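You operate a simulated robot arm through the tools that you are given. There is no shell and no other tool.

The job below is to be done with a simulated robot arm. You get a single attempt, and the scene is never put back.

TASK
Wipe the crumbs and the coffee stain off the counter cloth.
Fine: first slide the chipped mug off the crumbs toward the stove without lifting it; use the rag pad, lay it back, and slide the mug back to its spot. What is to be rubbed or washed off counts as gone when no trace of it is left.

It is judged by the outcome, as a careful person would: the job done as asked, and still so three seconds after it is handed in. It fails if anything else is knocked over, pushed out of place, dropped, spilled or broken. Flat cloth is picked up by pressing the open fingertips on it (5 to 10 N) and closing them slowly along it; thin cloth reads only 2 to 8 mm in the jaws.

THE ROBOT
A 7-joint arm with a two-finger parallel gripper, fixed in place. Base frame: the origin is at the foot of the arm, x ahead of it, y to its left, z up; the work surface is at about z = 800. Readings come in mm, degrees, newtons and seconds.
With the tool pointing down near the work surface it reaches from about 340 to 780 mm from the base axis. Its first joint turns from -166.0 to 166.0 degrees. Payload 3.91 kg.
The tool frame sits at the grasp point between the pads (the TCP): z along the fingers, y along the line on which they close. The tips reach 30 mm beyond it. Largest opening 110 mm; finger width 20, thickness 10; the body of the gripper, 48 by 112 mm, starts 55 mm behind the TCP.
Orientation is told as [roll, pitch, yaw] about the base's x, y, z axes, in that order, counted from this pose: with the fingers straight down and closing along the base's y, the tool's x points along the base's -x, its y along +y and its z along -z.

THE INTERFACE
- The arm moves only by the tool step_arm. Its argument "commands" is text: rows parted by semicolons, each of 6 numbers parted by spaces: the shift along the tool's x, y, z in m, then the turn, a rotation vector about the tool's x, y, z in degrees. In form: tx ty tz ax ay az; .... A call has 1 to 20 rows; each row is the pose to reach, as a shift and turn from the pose commanded when the call began, along the tool's axes at that moment. "fingers" is the opening, from 0 (shut) to 1 (fully open), set as the call begins (left out, the last holds). A row lasts 0.2 s, in which the tool goes at most 50 mm and 8.6 degrees; a call with a longer step from one row to the next is refused whole, and so is a gripper value outside its range. A pose out of reach is approached as far as the arm can. The call stops where the force on the tool passes 40 N (or 10 N more than at its start, if that is more) or the arm is blocked; 0.2 s more then pass. Each finger travels about 153 mm/s and halts on what it meets, pressing with about 32 N; the grip force reading is that of the motor and also rises with nothing between the fingers. The clock runs only during rows and for 0.2 s after the last one: add rows that repeat a pose to give the fingers time. The reply holds the time, the measured pose of the TCP, the force on the tool along the base axes, the opening and the grip force, in the units named above and with some noise, with the torque about the TCP (base axes, N m) and any sound that the robot's microphone picked up, and new pictures: "pictures" is both (left out), scene, wrist or none.
- Cameras (640 x 400 px; columns grow to the right, rows downward): "scene" is fixed at [220.7, 503.1, 1560]; the picture's right is [-0.71, -0.70, 0.00], its down [-0.56, 0.57, -0.60] and it looks along [0.42, -0.43, -0.80] (base axes); focal length 328 px, centre (320, 200). "wrist" rides on the gripper at [77, 7, -114] in the tool frame; the picture's right is [-0.09, 1.00, 0.00], its down [-0.80, -0.07, -0.59] and it looks along [-0.59, -0.05, 0.80] (tool axes); focal length 270 px, centre (320, 200).
- move_column(by): slides the trunk up (or, below 0, down) by that many mm; the arm rides with it, the base frame stays. It gives what a move gives, with no picture.
- point_at(camera, pixels): for up to 12 pixels [column, row] of the newest picture of that camera ("zoom" is the newest enlarged one), the place [x, y, z] in the base frame of the surface seen there, good to about 3 mm. No time passes.
- zoom(camera, box): a new picture of the part [left, top, right, bottom] of that camera's present view, enlarged. No time passes.
- sign_off(): hands the job in; it is judged then, once.

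Unless the task says otherwise, let go and move clear before handing in.

The tools are called after "Call:" as a command line: name --argument value ..., lists and objects as JSON in quotes. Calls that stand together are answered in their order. step_arm: Moves the arm, as the interface text tells. Its arguments: {"type":"object","properties":{"commands":{"type":"string"},"fingers":{"type":"number"},"pictures":{"type":"string","enum":["both","scene","wrist","none"]}},"required":["commands"]} The other tools are called the same way: move_column (by) slides the trunk up or down; point_at (camera, pixels) gives the place of the surface under pixels of a picture; zoom (camera, box) takes an enlarged picture of a part of a camera's view; sign_off () hands the job in.

At the start:

```text
t: 0.0
position: [451.2, -231.8, 1121.8]
orientation: [0.0, -0.1, 0.0]
contact_force: [-0.1, 0.5, 1.2]
torque: [0.01, 0.0, 0.01]
gripper_width: 110.1
grasp_force: 0.1
trunk travel left (down, up): [-575.0, 35.0]
```

scene: 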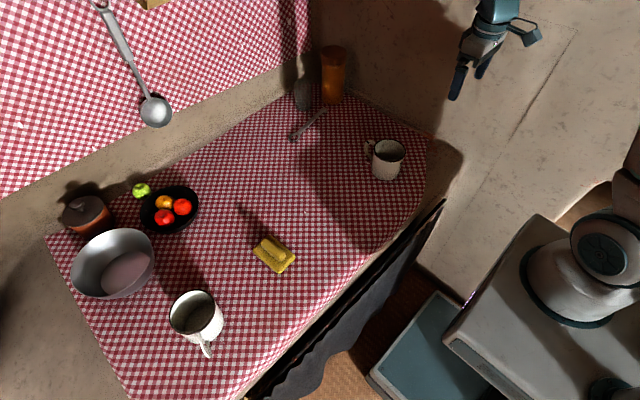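
wrist: 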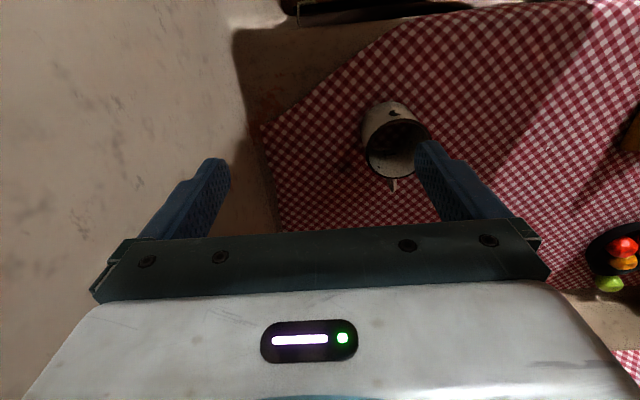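

The scene shows two mugs (around [388,158] and [196,316]) and a yellow pad at [272,255], but I can't yet make out crumbs, the stain or the stove. I'll zoom in on several areas before moving.

Call:
zoom --camera "scene" --box '[280, 60, 460, 220]'

Call:
zoom --camera "scene" --box '[130, 200, 330, 400]'

Call:
zoom --camera "wrist" --box '[240, 0, 640, 250]'

Call:
zoom --camera "scene" --box '[30, 140, 250, 320]'

```text
2.50 times, centred on (370, 140) of scene
```

zoom: 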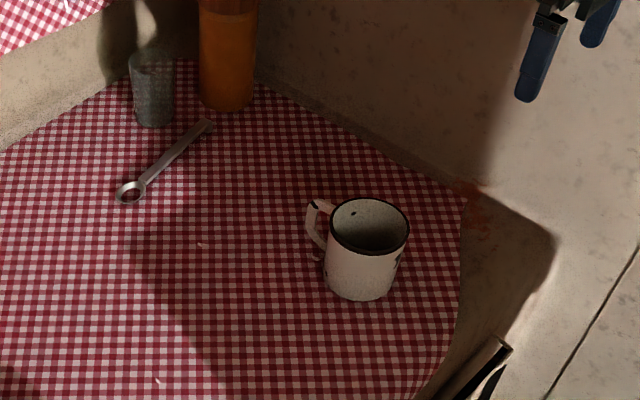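

```text
2.00 times, centred on (230, 300) of scene
```

zoom: 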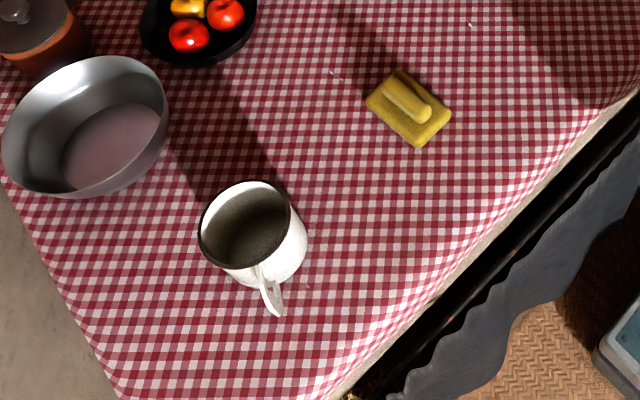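

```text
1.60 times, centred on (440, 125) of wrist
```

zoom: 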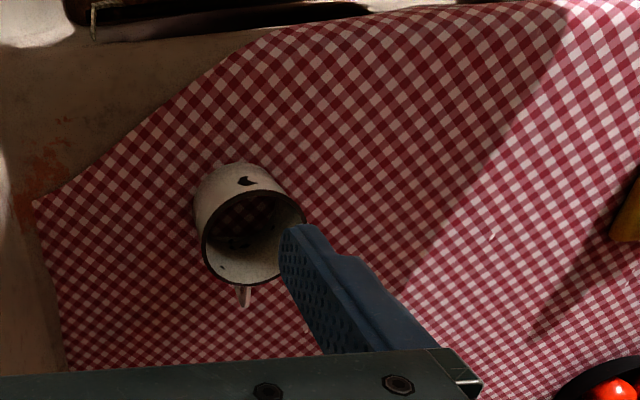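

```text
2.22 times, centred on (140, 230) of scene
```

zoom: 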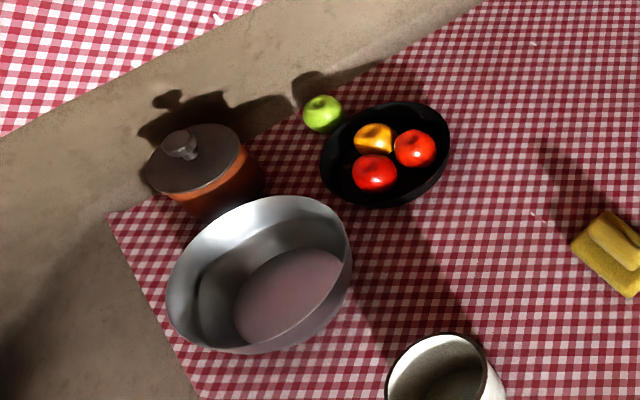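

The mug at [388,158] shows dark chips on its side, and the other at [196,316] looks intact so far. I'll measure positions and zoom in closer to find the stain, the crumbs and the stove.

Call:
zoom --camera "scene" --box '[340, 120, 440, 200]'

Call:
zoom --camera "scene" --box '[150, 270, 260, 370]'

Call:
zoom --camera "scene" --box '[220, 130, 360, 250]'

Call:
zoom --camera "scene" --box '[200, 190, 340, 300]'

Call:
zoom --camera "wrist" --box '[220, 0, 480, 60]'

Call:
zoom --camera "scene" --box '[360, 180, 640, 400]'

Call:
point_at --camera "scene" --pixels '[[388, 145], [388, 176], [196, 300], [200, 335], [272, 250], [280, 262], [300, 133], [430, 140], [130, 395], [50, 237], [440, 205], [500, 260]]'

```text
5.00 times, centred on (390, 160) of scene
```

zoom: 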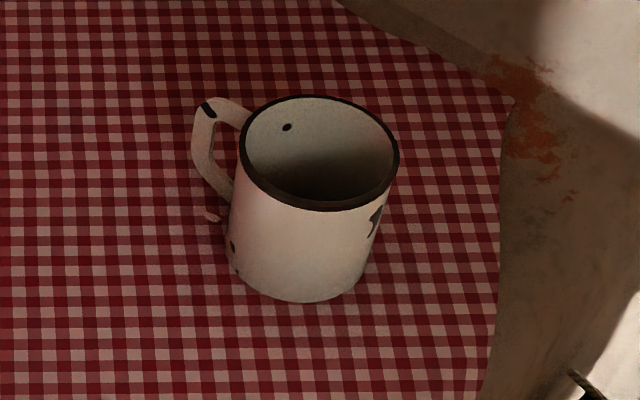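

```text
4.00 times, centred on (205, 320) of scene
```

zoom: 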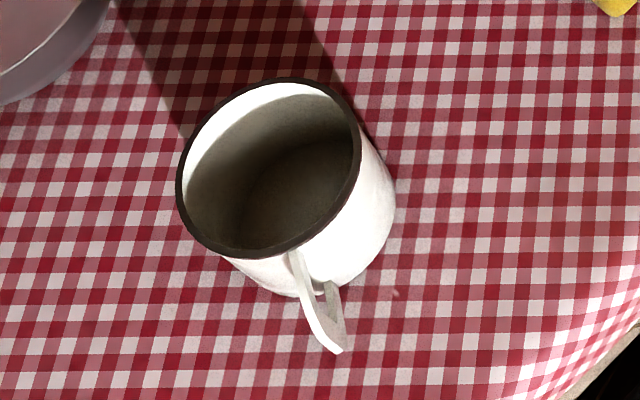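

```text
3.33 times, centred on (290, 190) of scene
```

zoom: 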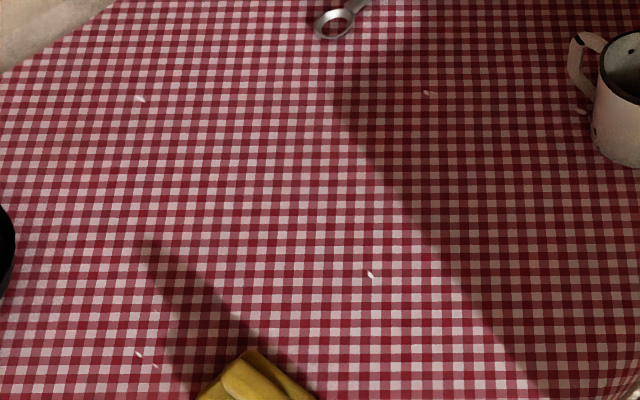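

```text
3.64 times, centred on (270, 245) of scene
```

zoom: 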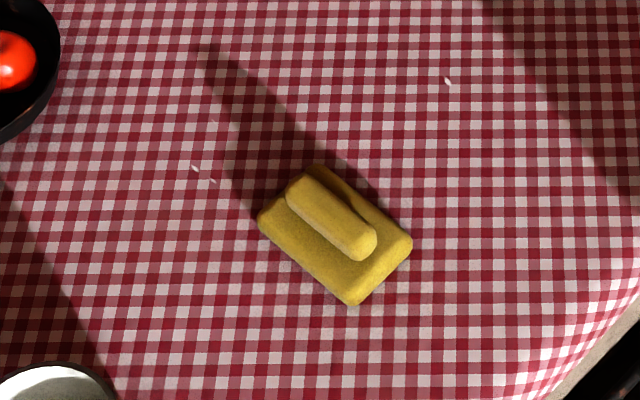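

```text
2.46 times, centred on (350, 30) of wrist
```

zoom: 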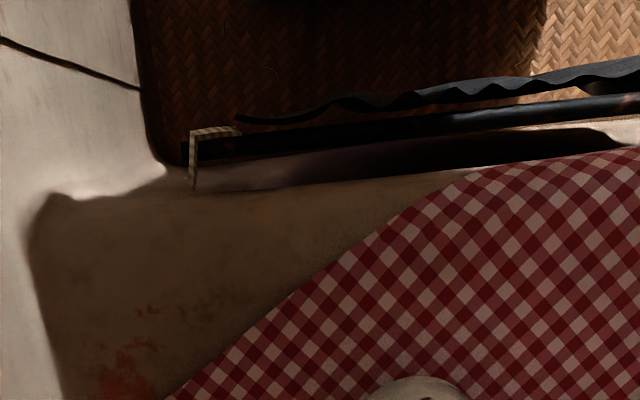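

```text
1.82 times, centred on (500, 290) of scene
```

zoom: 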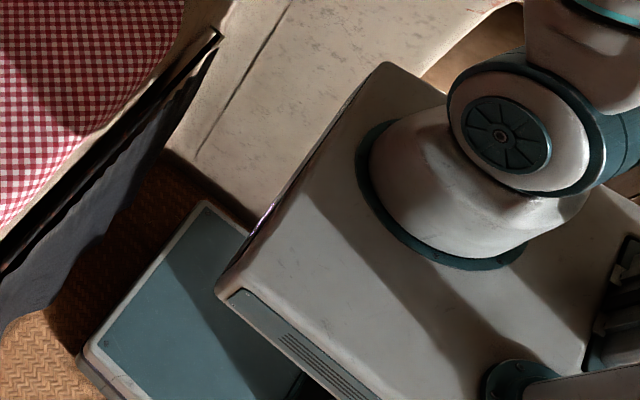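

```text
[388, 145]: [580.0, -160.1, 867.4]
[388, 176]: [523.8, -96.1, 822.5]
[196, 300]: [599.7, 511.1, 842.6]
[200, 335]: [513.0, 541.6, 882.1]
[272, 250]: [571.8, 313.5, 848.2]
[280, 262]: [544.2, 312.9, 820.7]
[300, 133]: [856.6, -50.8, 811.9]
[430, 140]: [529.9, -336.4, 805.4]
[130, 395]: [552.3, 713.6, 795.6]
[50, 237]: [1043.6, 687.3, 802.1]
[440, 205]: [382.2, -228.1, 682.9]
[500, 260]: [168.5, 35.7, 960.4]
```

The readings put the chipped-looking mug near (550,-130) and the pad near (560,313), but no stain or stove is clear yet. I'll move the arm sideways at a safe height and look with the wrist camera.

Call:
step_arm --commands "0.04 0.04 0 0 0 0; 0.08 0.08 0 0 0 0; 0.1 0.1 0 0 0 0; 0.1 0.1 0 0 0 0" --pictures "both"

```text
refused: row 1 steps farther than a row can; nothing moved
```

Call:
step_arm --commands "0.03 0.03 0 0 0 0; 0.06 0.06 0 0 0 0; 0.09 0.09 0 0 0 0; 0.1 0.1 0 0 0 0; 0.1 0.1 0 0 0 0" --pictures "both"

```text
t: 1.2
position: [351.7, -131.2, 1122.2]
orientation: [0.0, 0.0, 0.0]
contact_force: [0.5, -1.0, 0.5]
torque: [0.0, -0.02, 0.01]
gripper_width: 110.1
grasp_force: 0.0
trunk travel left (down, up): [-575.0, 35.0]
```

scene: 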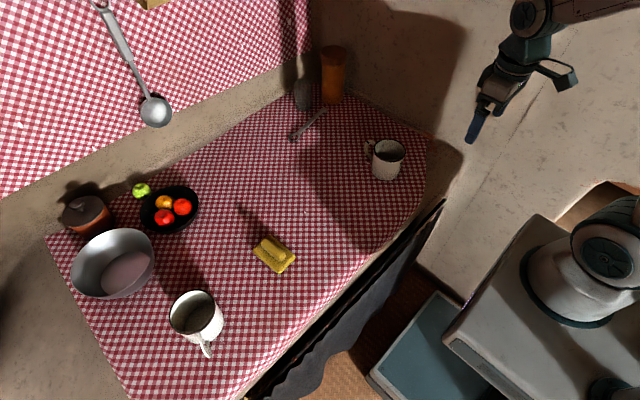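
wrist: 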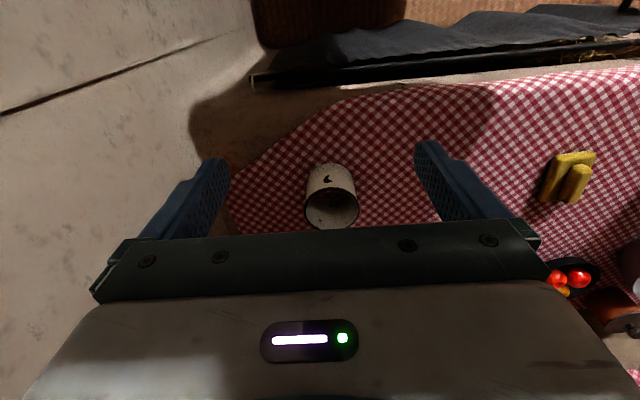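

The wrist view shows the mug with its chip at [328,180], a pale face on the left, and black fabric at the counter front. I'll probe surfaces around the scene to work out where the stove is.

Call:
point_at --camera "scene" --pixels '[[400, 60], [440, 100], [460, 170], [500, 160], [560, 60], [480, 220], [440, 270], [420, 240], [440, 165], [600, 100], [620, 20], [350, 360]]'

Call:
point_at --camera "scene" --pixels '[[20, 380], [20, 300], [20, 250], [60, 350], [100, 395], [5, 200], [100, 170], [250, 100], [330, 80], [155, 5], [300, 95], [10, 395]]'

Call:
zoom --camera "scene" --box '[0, 200, 160, 400]'

Call:
zoom --camera "scene" --box '[380, 0, 640, 260]'

Call:
zoom --camera "wrist" --box '[190, 80, 450, 240]'

Call:
zoom --camera "wrist" --box '[400, 60, 640, 260]'

```text
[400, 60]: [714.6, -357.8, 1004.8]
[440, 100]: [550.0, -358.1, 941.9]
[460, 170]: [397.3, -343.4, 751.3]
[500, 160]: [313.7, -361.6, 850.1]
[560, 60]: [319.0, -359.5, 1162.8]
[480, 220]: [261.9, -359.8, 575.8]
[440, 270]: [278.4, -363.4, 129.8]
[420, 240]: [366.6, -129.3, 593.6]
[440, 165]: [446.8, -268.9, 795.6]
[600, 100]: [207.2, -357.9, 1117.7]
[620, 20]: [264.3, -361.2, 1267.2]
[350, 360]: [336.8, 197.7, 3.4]
```

```text
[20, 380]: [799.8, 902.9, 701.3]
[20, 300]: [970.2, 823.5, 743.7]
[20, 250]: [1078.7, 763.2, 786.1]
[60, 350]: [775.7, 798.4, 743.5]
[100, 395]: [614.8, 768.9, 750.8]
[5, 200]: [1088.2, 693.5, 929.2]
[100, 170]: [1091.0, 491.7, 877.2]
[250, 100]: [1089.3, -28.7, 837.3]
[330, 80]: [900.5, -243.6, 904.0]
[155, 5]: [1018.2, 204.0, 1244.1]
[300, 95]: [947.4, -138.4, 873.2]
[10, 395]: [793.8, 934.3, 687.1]
```

```text
2.00 times, centred on (80, 300) of scene
```

zoom: 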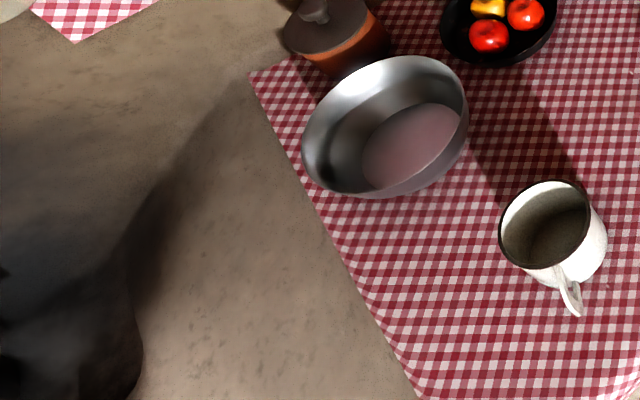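

```text
1.54 times, centred on (510, 130) of scene
```

zoom: 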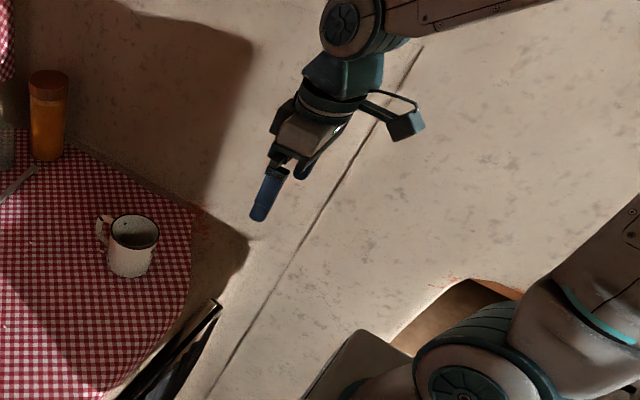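

```text
2.46 times, centred on (320, 160) of wrist
```

zoom: 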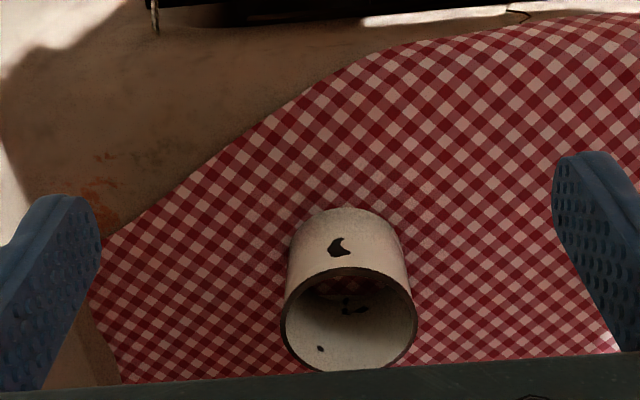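

```text
2.00 times, centred on (520, 160) of wrist
```

zoom: 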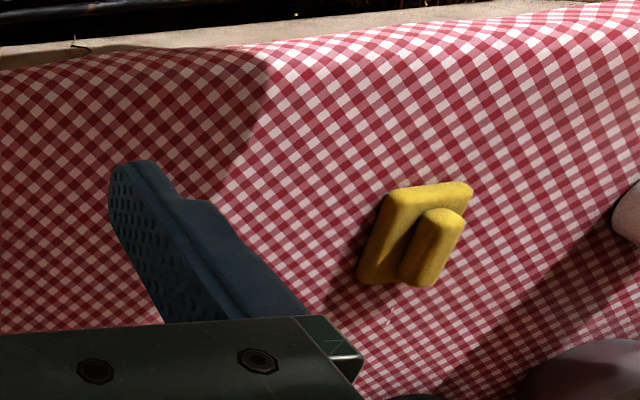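

A dark, sooty area shows at the scene's lower left ([0,380], around x≈800, y≈900), while the right side is a plain wall at y=-360. I'll turn the wrist camera toward +y and look for the stove there.

Call:
step_arm --commands "0 0.03 0 0 0 -8; 0 0.06 0 0 0 -16; 0 0.09 0 0 0 -24; 0 0.12 0 0 0 -32; 0 0.15 0 0 0 -40; -0.02 0.18 0 0 0 -48; -0.04 0.21 0 0 0 -56; -0.05 0.24 0 0 0 -64; -0.05 0.27 0 0 0 -72; -0.05 0.3 0 0 0 -80; -0.05 0.3 0 0 0 -80; -0.05 0.3 0 0 0 -80" --pictures "both"

```text
t: 3.8
position: [402.4, 168.0, 1123.5]
orientation: [0.0, 0.0, 80.0]
contact_force: [1.5, 1.2, 0.6]
torque: [-0.01, -0.01, -0.04]
gripper_width: 109.9
grasp_force: 0.1
trunk travel left (down, up): [-575.0, 35.0]
```

scene: 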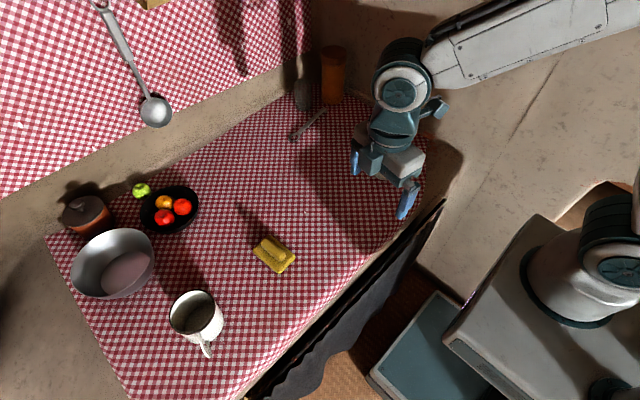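
wrist: 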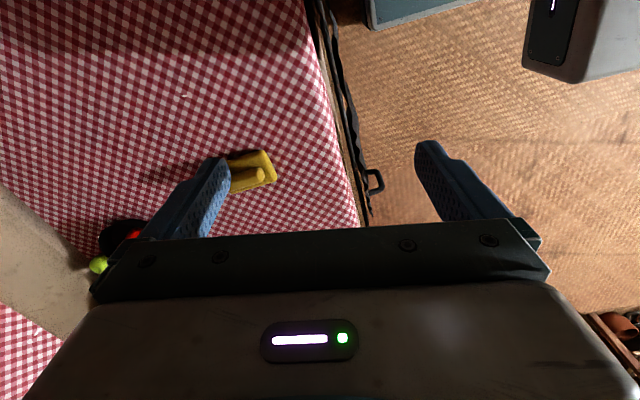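

This view shows the pad, the edge drop-off and the floor, with the gripper hiding the far side below row 220. I'll tilt the tool so the camera looks further toward +y.

Call:
step_arm --commands "0 0 0 0 -8 0; 0 0 0 0 -16 0; 0 0 0 0 -24 0; 0 0 0 0 -32 0; 0 0 0 0 -40 0; 0 0 0 0 -40 0; 0 0 0 0 -40 0" --pictures "wrist"

```text
t: 5.4
position: [401.3, 169.2, 1123.2]
orientation: [0.0, -40.1, 80.0]
contact_force: [0.3, 0.2, 0.0]
torque: [0.02, 0.02, 0.0]
gripper_width: 110.1
grasp_force: 0.0
trunk travel left (down, up): [-575.0, 35.0]
```

wrist: 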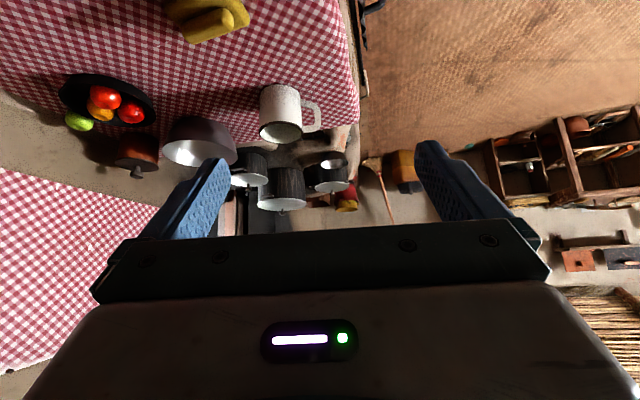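

Beyond the left mug there are dark pots on what looks like a hearth ([250,165], [285,190], [330,170]). I'll zoom in to confirm and measure their positions.

Call:
zoom --camera "wrist" --box '[150, 60, 420, 240]'

Call:
point_at --camera "wrist" --pixels '[[250, 165], [285, 190], [330, 175], [345, 200], [260, 220], [280, 105], [280, 130], [310, 115], [340, 140], [200, 140], [240, 200], [360, 100]]'

Call:
zoom --camera "wrist" --box '[0, 0, 370, 220]'

```text
2.22 times, centred on (285, 150) of wrist
```

zoom: 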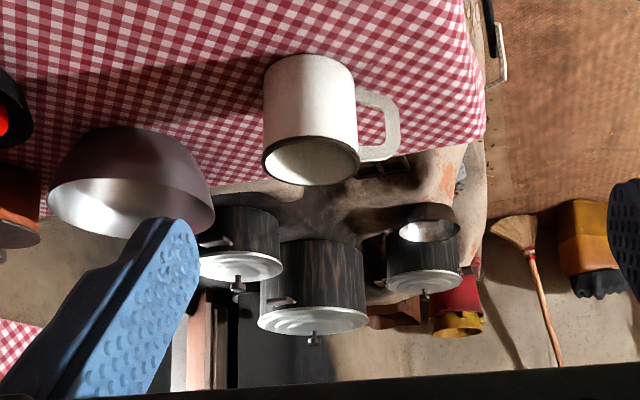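

```text
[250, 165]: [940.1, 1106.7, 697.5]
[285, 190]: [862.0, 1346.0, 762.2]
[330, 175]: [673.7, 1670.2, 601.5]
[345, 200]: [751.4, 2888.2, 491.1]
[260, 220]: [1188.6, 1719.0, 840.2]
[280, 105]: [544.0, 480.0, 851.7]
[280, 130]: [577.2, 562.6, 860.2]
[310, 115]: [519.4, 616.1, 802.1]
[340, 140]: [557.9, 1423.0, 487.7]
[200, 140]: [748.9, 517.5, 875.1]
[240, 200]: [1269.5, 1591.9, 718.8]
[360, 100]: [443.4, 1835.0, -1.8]
```

```text
1.73 times, centred on (185, 110) of wrist
```

zoom: 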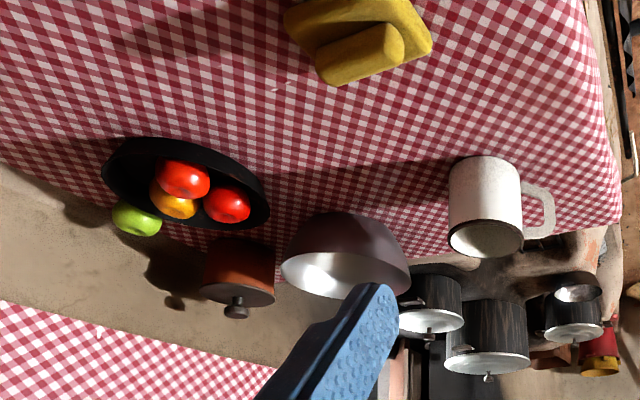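

That confirms it: a sooty hearth with pots stands past y≈1000, so "toward the stove" means +y. The left mug shows no chips, so the chipped mug is the one near (555,-130). I'll level the tool and go for a close look at it.

Call:
step_arm --commands "0 0 0 0 8 0; 0 0 0 0 16 0; 0 0 0 0 24 0; 0 0 0 0 32 0; 0 0 0 0 40 0; 0 0 0 0 40 0" --pictures "none"

Call:
step_arm --commands "0.028 -0.015 0 0 0 8; 0.056 -0.03 0 0 0 16; 0.084 -0.045 0 0 0 24; 0.113 -0.06 0 0 0 32; 0.141 -0.075 0 0 0 40; 0.17 -0.09 0 0 0 48; 0.198 -0.106 0 0 0 56; 0.226 -0.121 0.01 0 0 64; 0.254 -0.136 0.03 0 0 72; 0.283 -0.152 0.05 0 0 80; 0.283 -0.152 0.06 0 0 80; 0.283 -0.152 0.06 0 0 80" --pictures "both"

```text
t: 6.8
position: [402.7, 167.7, 1122.0]
orientation: [0.0, 0.0, 80.0]
contact_force: [-0.4, -0.9, 0.4]
torque: [-0.01, 0.01, -0.01]
gripper_width: 110.1
grasp_force: 0.0
trunk travel left (down, up): [-575.0, 35.0]
```

```text
t: 9.4
position: [501.2, -135.8, 1061.6]
orientation: [0.0, 0.1, -0.1]
contact_force: [0.1, -0.3, -0.5]
torque: [-0.02, -0.02, -0.02]
gripper_width: 110.1
grasp_force: 0.1
trunk travel left (down, up): [-575.0, 35.0]
```

scene: 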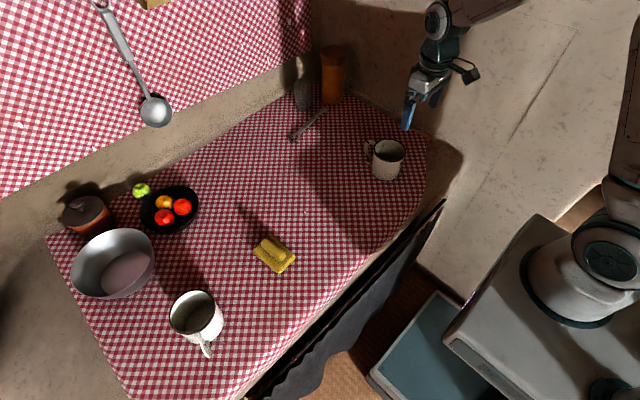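
wrist: 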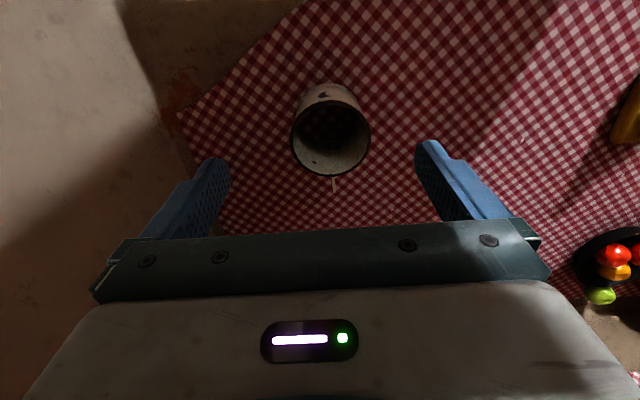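

The mug is now centred near [330,130] with its handle at [335,185]. I'll zoom in around it for crumbs and the stain, and measure its outline.

Call:
zoom --camera "wrist" --box '[240, 50, 430, 230]'

Call:
zoom --camera "wrist" --box '[360, 0, 640, 180]'

Call:
point_at --camera "wrist" --pixels '[[330, 102], [292, 135], [369, 135], [331, 173], [334, 188], [310, 88], [350, 92], [330, 130], [295, 95], [375, 95], [220, 150], [430, 60]]'

Call:
zoom --camera "scene" --box '[350, 130, 420, 190]'

```text
2.22 times, centred on (335, 140) of wrist
```

zoom: 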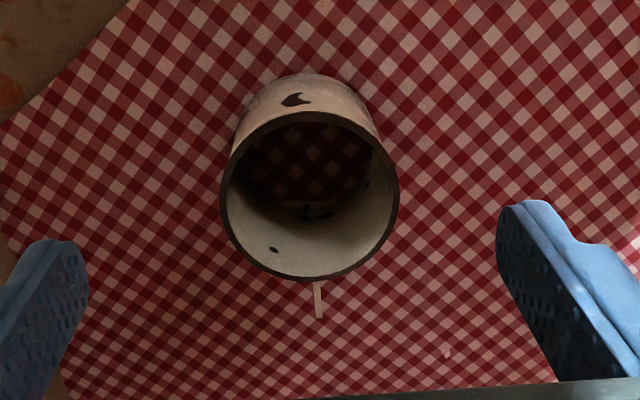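

```text
2.22 times, centred on (500, 90) of wrist
```

zoom: 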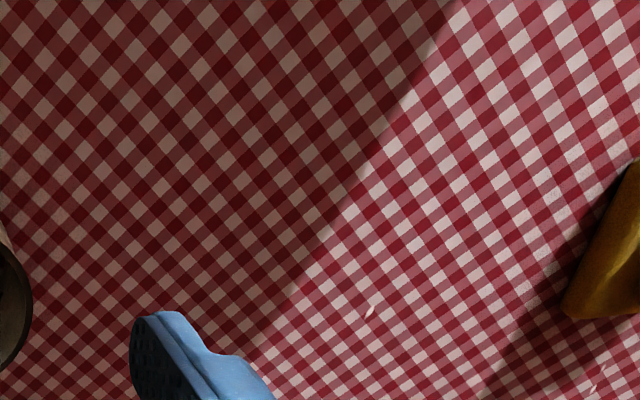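

```text
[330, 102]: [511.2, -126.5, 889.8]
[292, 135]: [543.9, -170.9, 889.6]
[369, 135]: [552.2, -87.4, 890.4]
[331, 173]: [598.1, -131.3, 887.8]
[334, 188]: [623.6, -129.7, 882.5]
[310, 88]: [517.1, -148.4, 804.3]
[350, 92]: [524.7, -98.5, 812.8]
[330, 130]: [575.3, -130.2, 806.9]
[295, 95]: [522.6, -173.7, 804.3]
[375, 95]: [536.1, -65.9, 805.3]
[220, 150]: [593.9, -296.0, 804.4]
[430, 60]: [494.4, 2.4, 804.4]
```

```text
6.67 times, centred on (385, 160) of scene
```

zoom: 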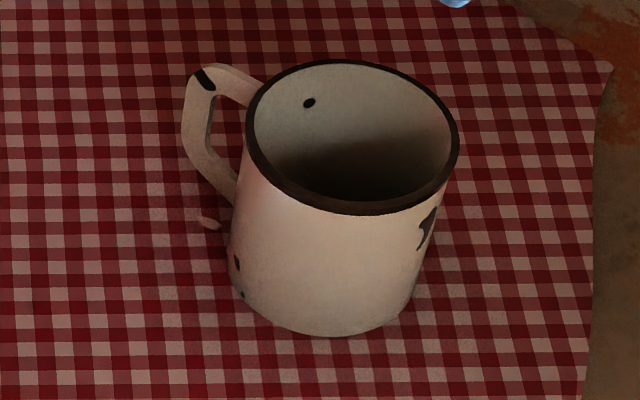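

The mug axis is near (554,-129), rim radius about 43, top at z≈890, with the handle toward +x. There are faint pale flecks and hazy patches around it, so I'll zoom in harder to see whether they are crumbs or stain.

Call:
zoom --camera "wrist" --box '[330, 150, 430, 230]'

Call:
zoom --camera "wrist" --box '[230, 150, 330, 230]'

Call:
zoom --camera "wrist" --box '[260, 40, 400, 140]'

Call:
zoom --camera "scene" --box '[355, 150, 405, 190]'

Call:
zoom --camera "scene" --box '[300, 130, 380, 190]'

Call:
zoom --camera "scene" --box '[340, 170, 440, 250]'

```text
5.00 times, centred on (380, 190) of wrist
```

zoom: 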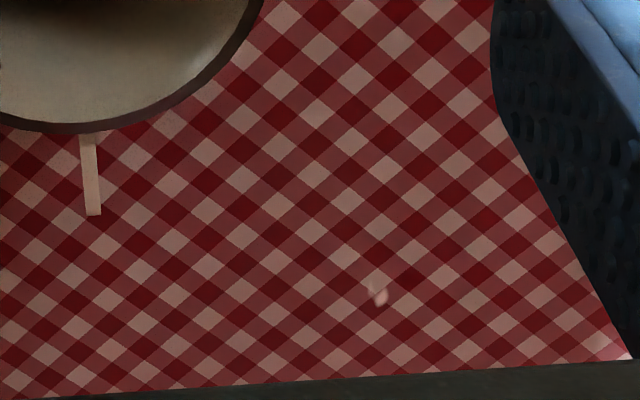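

```text
5.00 times, centred on (280, 190) of wrist
```

zoom: 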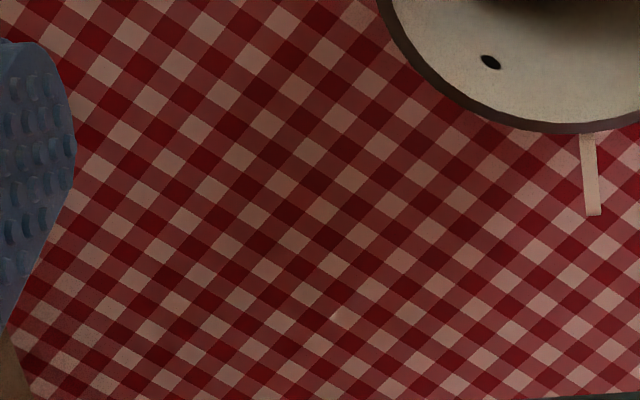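

```text
4.00 times, centred on (330, 90) of wrist
```

zoom: 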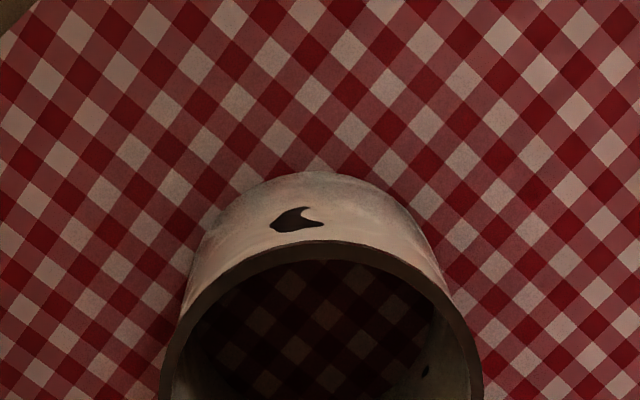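

```text
10.00 times, centred on (380, 170) of scene
```

zoom: 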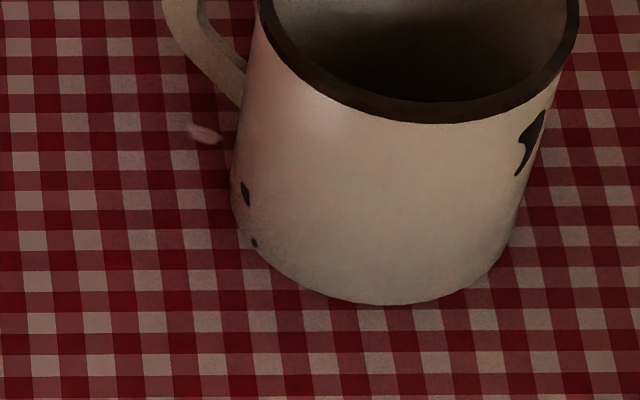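

```text
6.67 times, centred on (340, 160) of scene
```

zoom: 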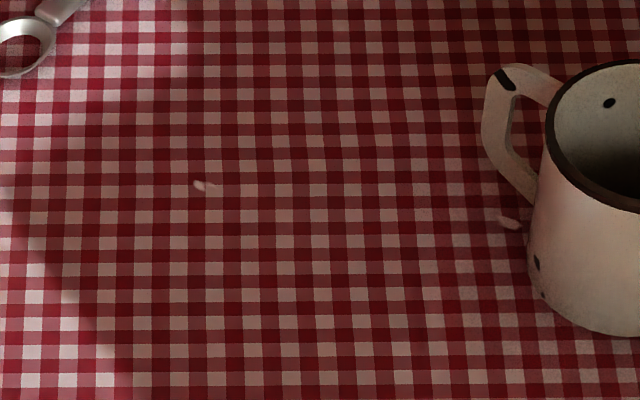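

```text
5.00 times, centred on (390, 210) of scene
```

zoom: 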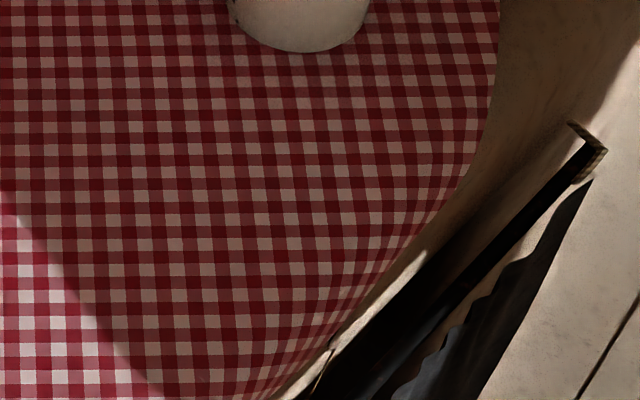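

There is a fleck at wrist [392,209] and others at scene [371,163], [325,158] and [207,318], but no obvious brown stain. I'll locate each of these to see which coincide.

Call:
point_at --camera "scene" --pixels '[[371, 163], [323, 158], [323, 213], [263, 231], [250, 160], [207, 318], [266, 234]]'

Call:
point_at --camera "wrist" --pixels '[[392, 209], [522, 139], [323, 120], [335, 115], [345, 130], [310, 130]]'

Call:
zoom --camera "wrist" --box '[290, 90, 370, 180]'

Call:
zoom --camera "scene" --box '[160, 150, 300, 250]'

Call:
zoom --camera "scene" --box '[210, 240, 350, 360]'

Call:
zoom --camera "scene" --box '[90, 290, 230, 400]'

```text
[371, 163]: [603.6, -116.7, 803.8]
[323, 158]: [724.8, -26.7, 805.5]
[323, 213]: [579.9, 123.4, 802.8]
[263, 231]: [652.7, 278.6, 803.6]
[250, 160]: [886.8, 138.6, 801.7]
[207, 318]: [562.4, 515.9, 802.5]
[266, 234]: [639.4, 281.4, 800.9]
```

```text
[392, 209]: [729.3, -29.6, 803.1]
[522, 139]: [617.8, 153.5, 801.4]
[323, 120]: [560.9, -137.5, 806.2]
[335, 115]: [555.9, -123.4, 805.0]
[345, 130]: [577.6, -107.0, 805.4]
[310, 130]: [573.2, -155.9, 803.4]
```

```text
4.44 times, centred on (330, 135) of wrist
```

zoom: 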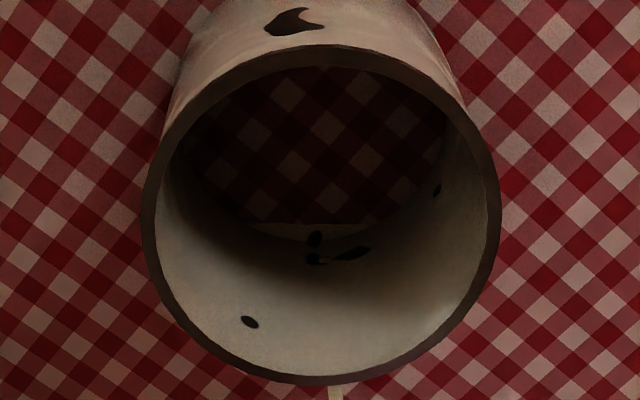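

```text
4.00 times, centred on (230, 200) of scene
```

zoom: 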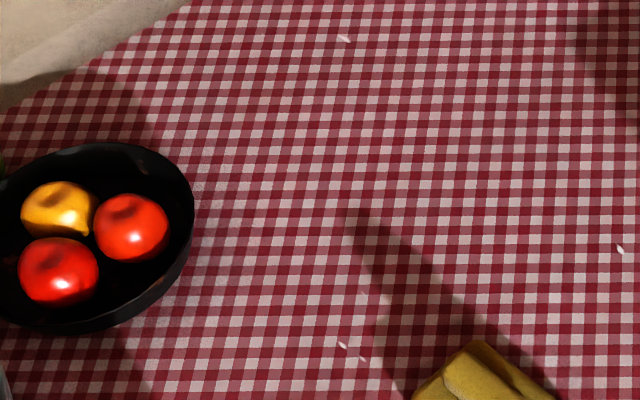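

```text
3.33 times, centred on (280, 300) of scene
```

zoom: 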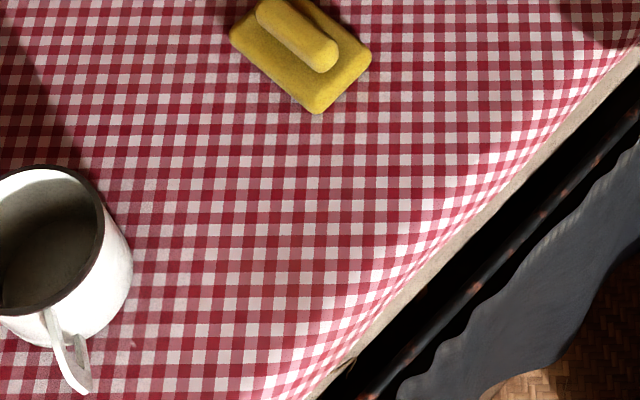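

```text
3.64 times, centred on (160, 345) of scene
```

zoom: 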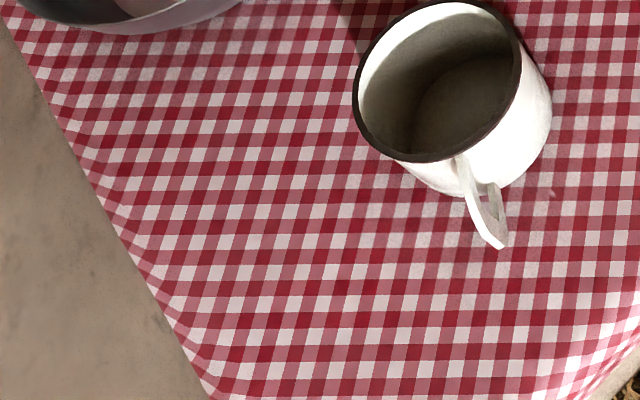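

Those flecks lie all over the cloth, so they may just be part of its weave. Before touching anything I'll look closely at the left mug, to be sure it isn't chipped and nothing lies around it.

Call:
step_arm --commands "0 0.045 -0.01 0 0 -3; 0 0.09 -0.02 0 0 -6; 0 0.135 -0.02 0 0 -9; 0 0.18 -0.02 0 0 -12; 0 0.225 -0.02 0 0 -15; 0 0.27 -0.02 0 0 -18; 0 0.315 -0.02 0 0 -21; 0 0.36 -0.02 0 0 -24; 0 0.405 -0.02 0 0 -27; 0 0.45 -0.02 0 0 -30; 0 0.495 -0.02 0 0 -33; 0 0.54 -0.02 0 0 -36; 0 0.58 -0.02 0 0 -39; -0.02 0.606 -0.02 0 0 -40; -0.02 0.606 -0.02 0 0 -40" --pictures "both"

```text
t: 12.6
position: [521.5, 468.0, 1081.7]
orientation: [0.0, 0.0, 40.0]
contact_force: [0.8, 0.9, -0.9]
torque: [-0.02, 0.02, 0.02]
gripper_width: 110.0
grasp_force: 0.1
trunk travel left (down, up): [-575.0, 35.0]
```

scene: 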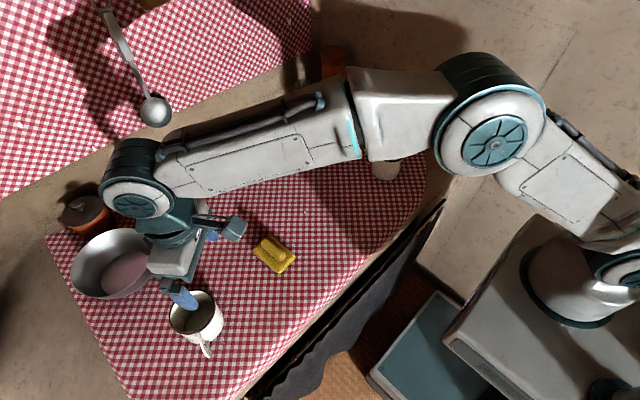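
wrist: 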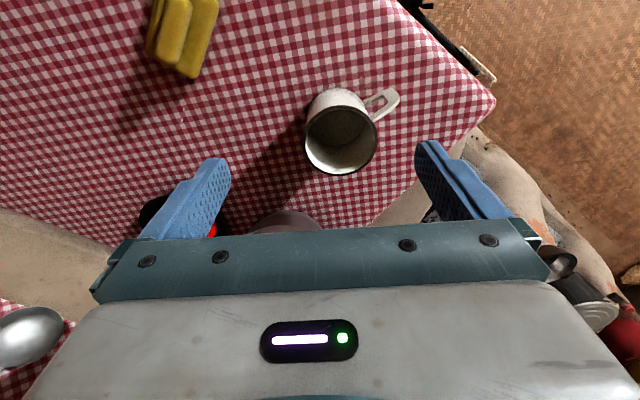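

Call:
zoom --camera "wrist" --box '[230, 40, 440, 220]'

Call:
zoom --camera "wrist" --box '[0, 0, 260, 180]'

Call:
zoom --camera "wrist" --box '[180, 0, 500, 120]'

Call:
point_at --camera "wrist" --pixels '[[345, 130], [340, 107], [307, 135], [376, 145], [342, 173], [177, 30], [200, 50], [160, 20], [370, 90], [280, 170], [440, 60], [400, 170]]'

```text
2.22 times, centred on (335, 130) of wrist
```

zoom: 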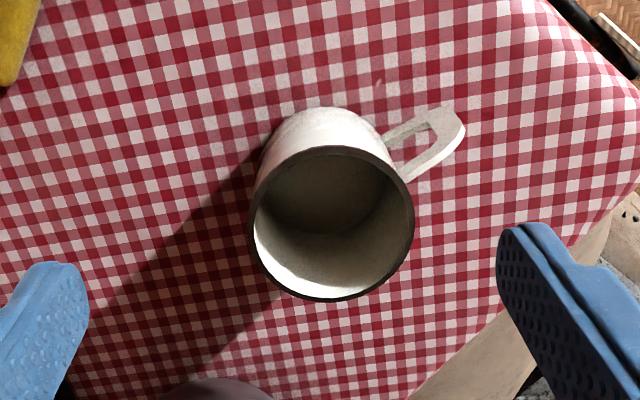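

```text
2.22 times, centred on (130, 90) of wrist
```

zoom: 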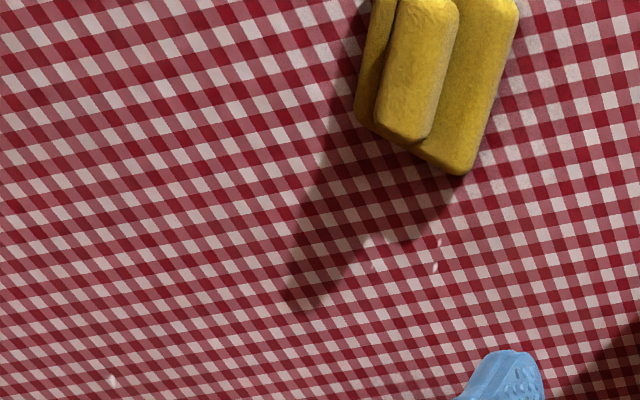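

```text
2.00 times, centred on (340, 60) of wrist
```

zoom: 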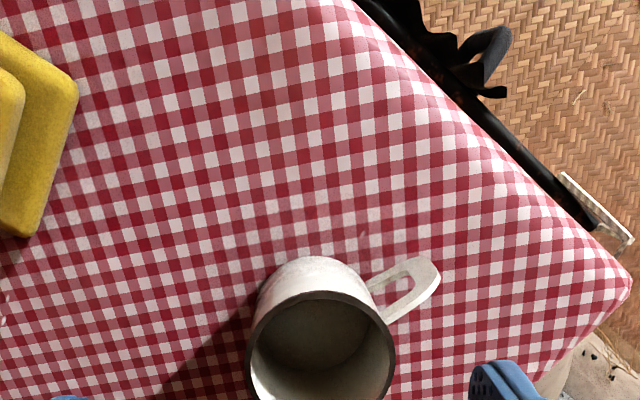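

```text
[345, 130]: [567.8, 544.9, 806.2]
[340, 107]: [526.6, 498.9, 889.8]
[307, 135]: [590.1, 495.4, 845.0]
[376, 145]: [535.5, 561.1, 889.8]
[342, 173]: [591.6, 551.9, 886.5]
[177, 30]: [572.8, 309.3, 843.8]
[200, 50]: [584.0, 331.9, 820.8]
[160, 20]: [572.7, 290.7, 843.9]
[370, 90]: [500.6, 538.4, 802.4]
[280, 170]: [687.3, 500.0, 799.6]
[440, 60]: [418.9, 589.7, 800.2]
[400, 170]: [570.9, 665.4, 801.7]
```

The left mug is intact, with a sound bottom and no stain around it, so the chipped mug is confirmed as the right one at about (554,-129). I'll return there and look nearly straight down into and around it.

Call:
step_arm --commands "0.022 -0.034 0 0 0 3; 0.045 -0.068 0 0 0 6; 0.067 -0.101 0 0 0 9; 0.09 -0.135 0 0 0 12; 0.112 -0.169 0 0 0 15; 0.134 -0.203 0 0 0 18; 0.157 -0.236 0 0 0 21; 0.179 -0.27 0 0 0 24; 0.202 -0.304 0 0 0 27; 0.224 -0.338 0 0 0 30; 0.246 -0.372 0 0 0 33; 0.269 -0.405 0 0 0 36; 0.291 -0.439 0.02 0 0 38; 0.314 -0.473 0.04 0 0 39; 0.336 -0.507 0.06 0 0 40; 0.336 -0.507 0.08 0 0 40; 0.336 -0.507 0.08 0 0 40" --pictures "both"

```text
t: 16.2
position: [589.9, -134.5, 1002.2]
orientation: [0.0, 0.0, 0.0]
contact_force: [0.0, 0.1, 0.6]
torque: [0.02, -0.04, 0.01]
gripper_width: 110.3
grasp_force: 0.1
trunk travel left (down, up): [-575.0, 35.0]
```

scene: 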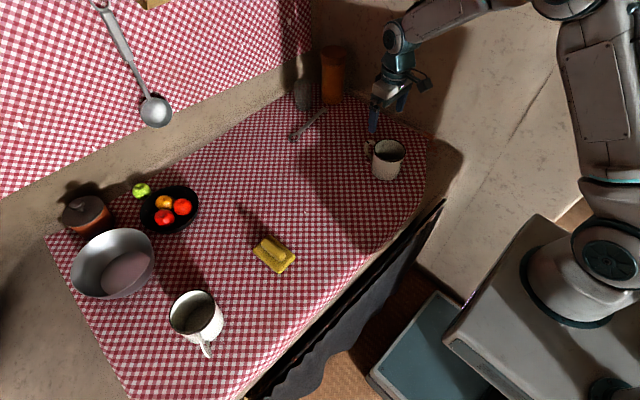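
wrist: 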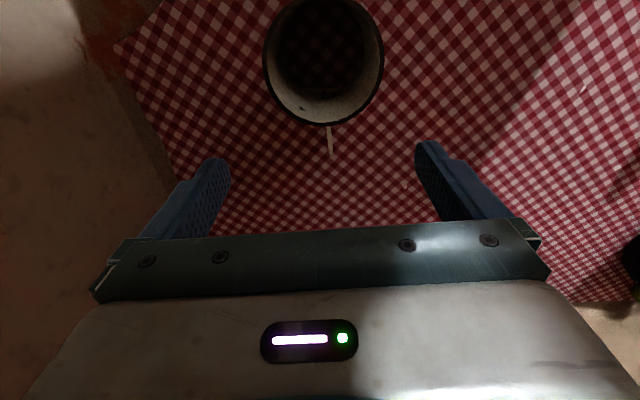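

Call:
zoom --camera "wrist" --box '[250, 0, 400, 130]'

Call:
zoom --camera "wrist" --box '[360, 0, 560, 130]'

Call:
zoom --camera "wrist" --box '[100, 0, 280, 130]'

Call:
zoom --camera "wrist" --box '[220, 100, 440, 240]'

Call:
point_at --camera "wrist" --pixels '[[264, 60], [382, 55], [325, 123], [290, 108], [360, 108], [331, 155], [320, 40], [300, 30], [345, 45], [272, 90], [375, 88]]'

```text
3.08 times, centred on (325, 65) of wrist
```

zoom: 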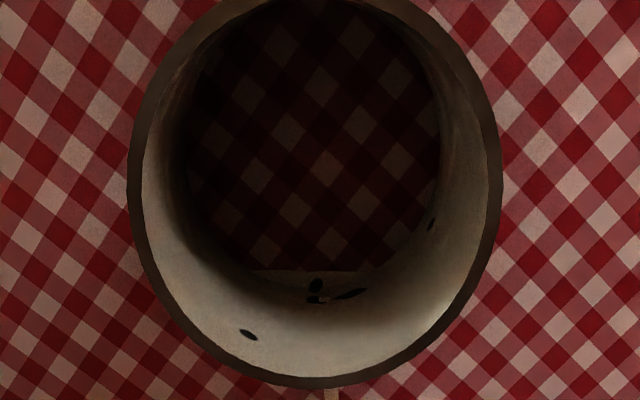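

```text
3.08 times, centred on (460, 65) of wrist
```

zoom: 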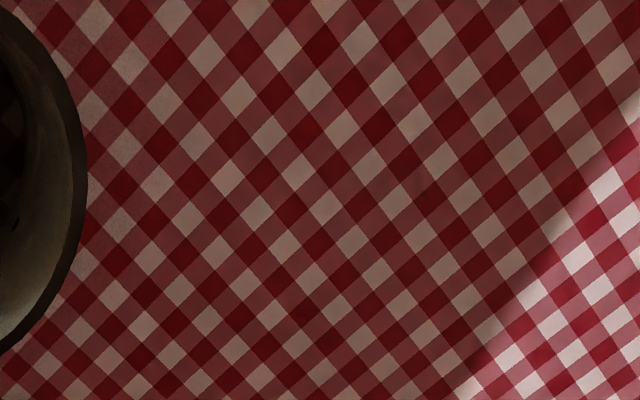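

```text
3.08 times, centred on (190, 65) of wrist
```

zoom: 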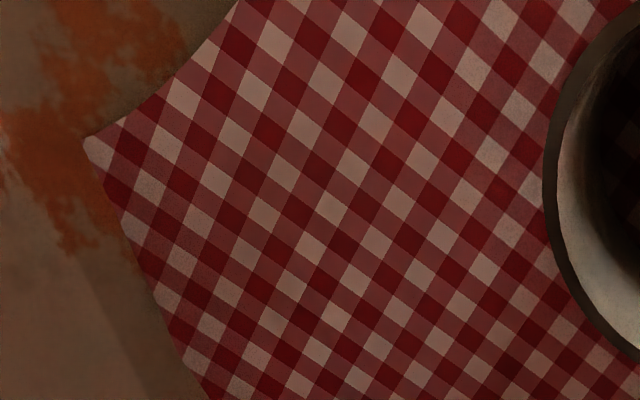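

```text
2.86 times, centred on (330, 170) of wrist
```

zoom: 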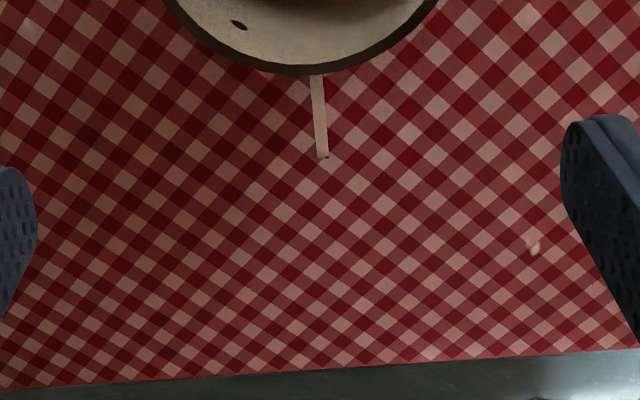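

```text
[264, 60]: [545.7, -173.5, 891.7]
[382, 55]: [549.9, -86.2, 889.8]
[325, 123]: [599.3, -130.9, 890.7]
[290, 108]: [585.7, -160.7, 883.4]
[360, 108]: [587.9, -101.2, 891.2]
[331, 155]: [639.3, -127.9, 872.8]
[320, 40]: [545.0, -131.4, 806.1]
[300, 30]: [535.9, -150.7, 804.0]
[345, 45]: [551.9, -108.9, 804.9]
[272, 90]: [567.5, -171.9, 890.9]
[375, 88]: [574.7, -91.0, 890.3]
```

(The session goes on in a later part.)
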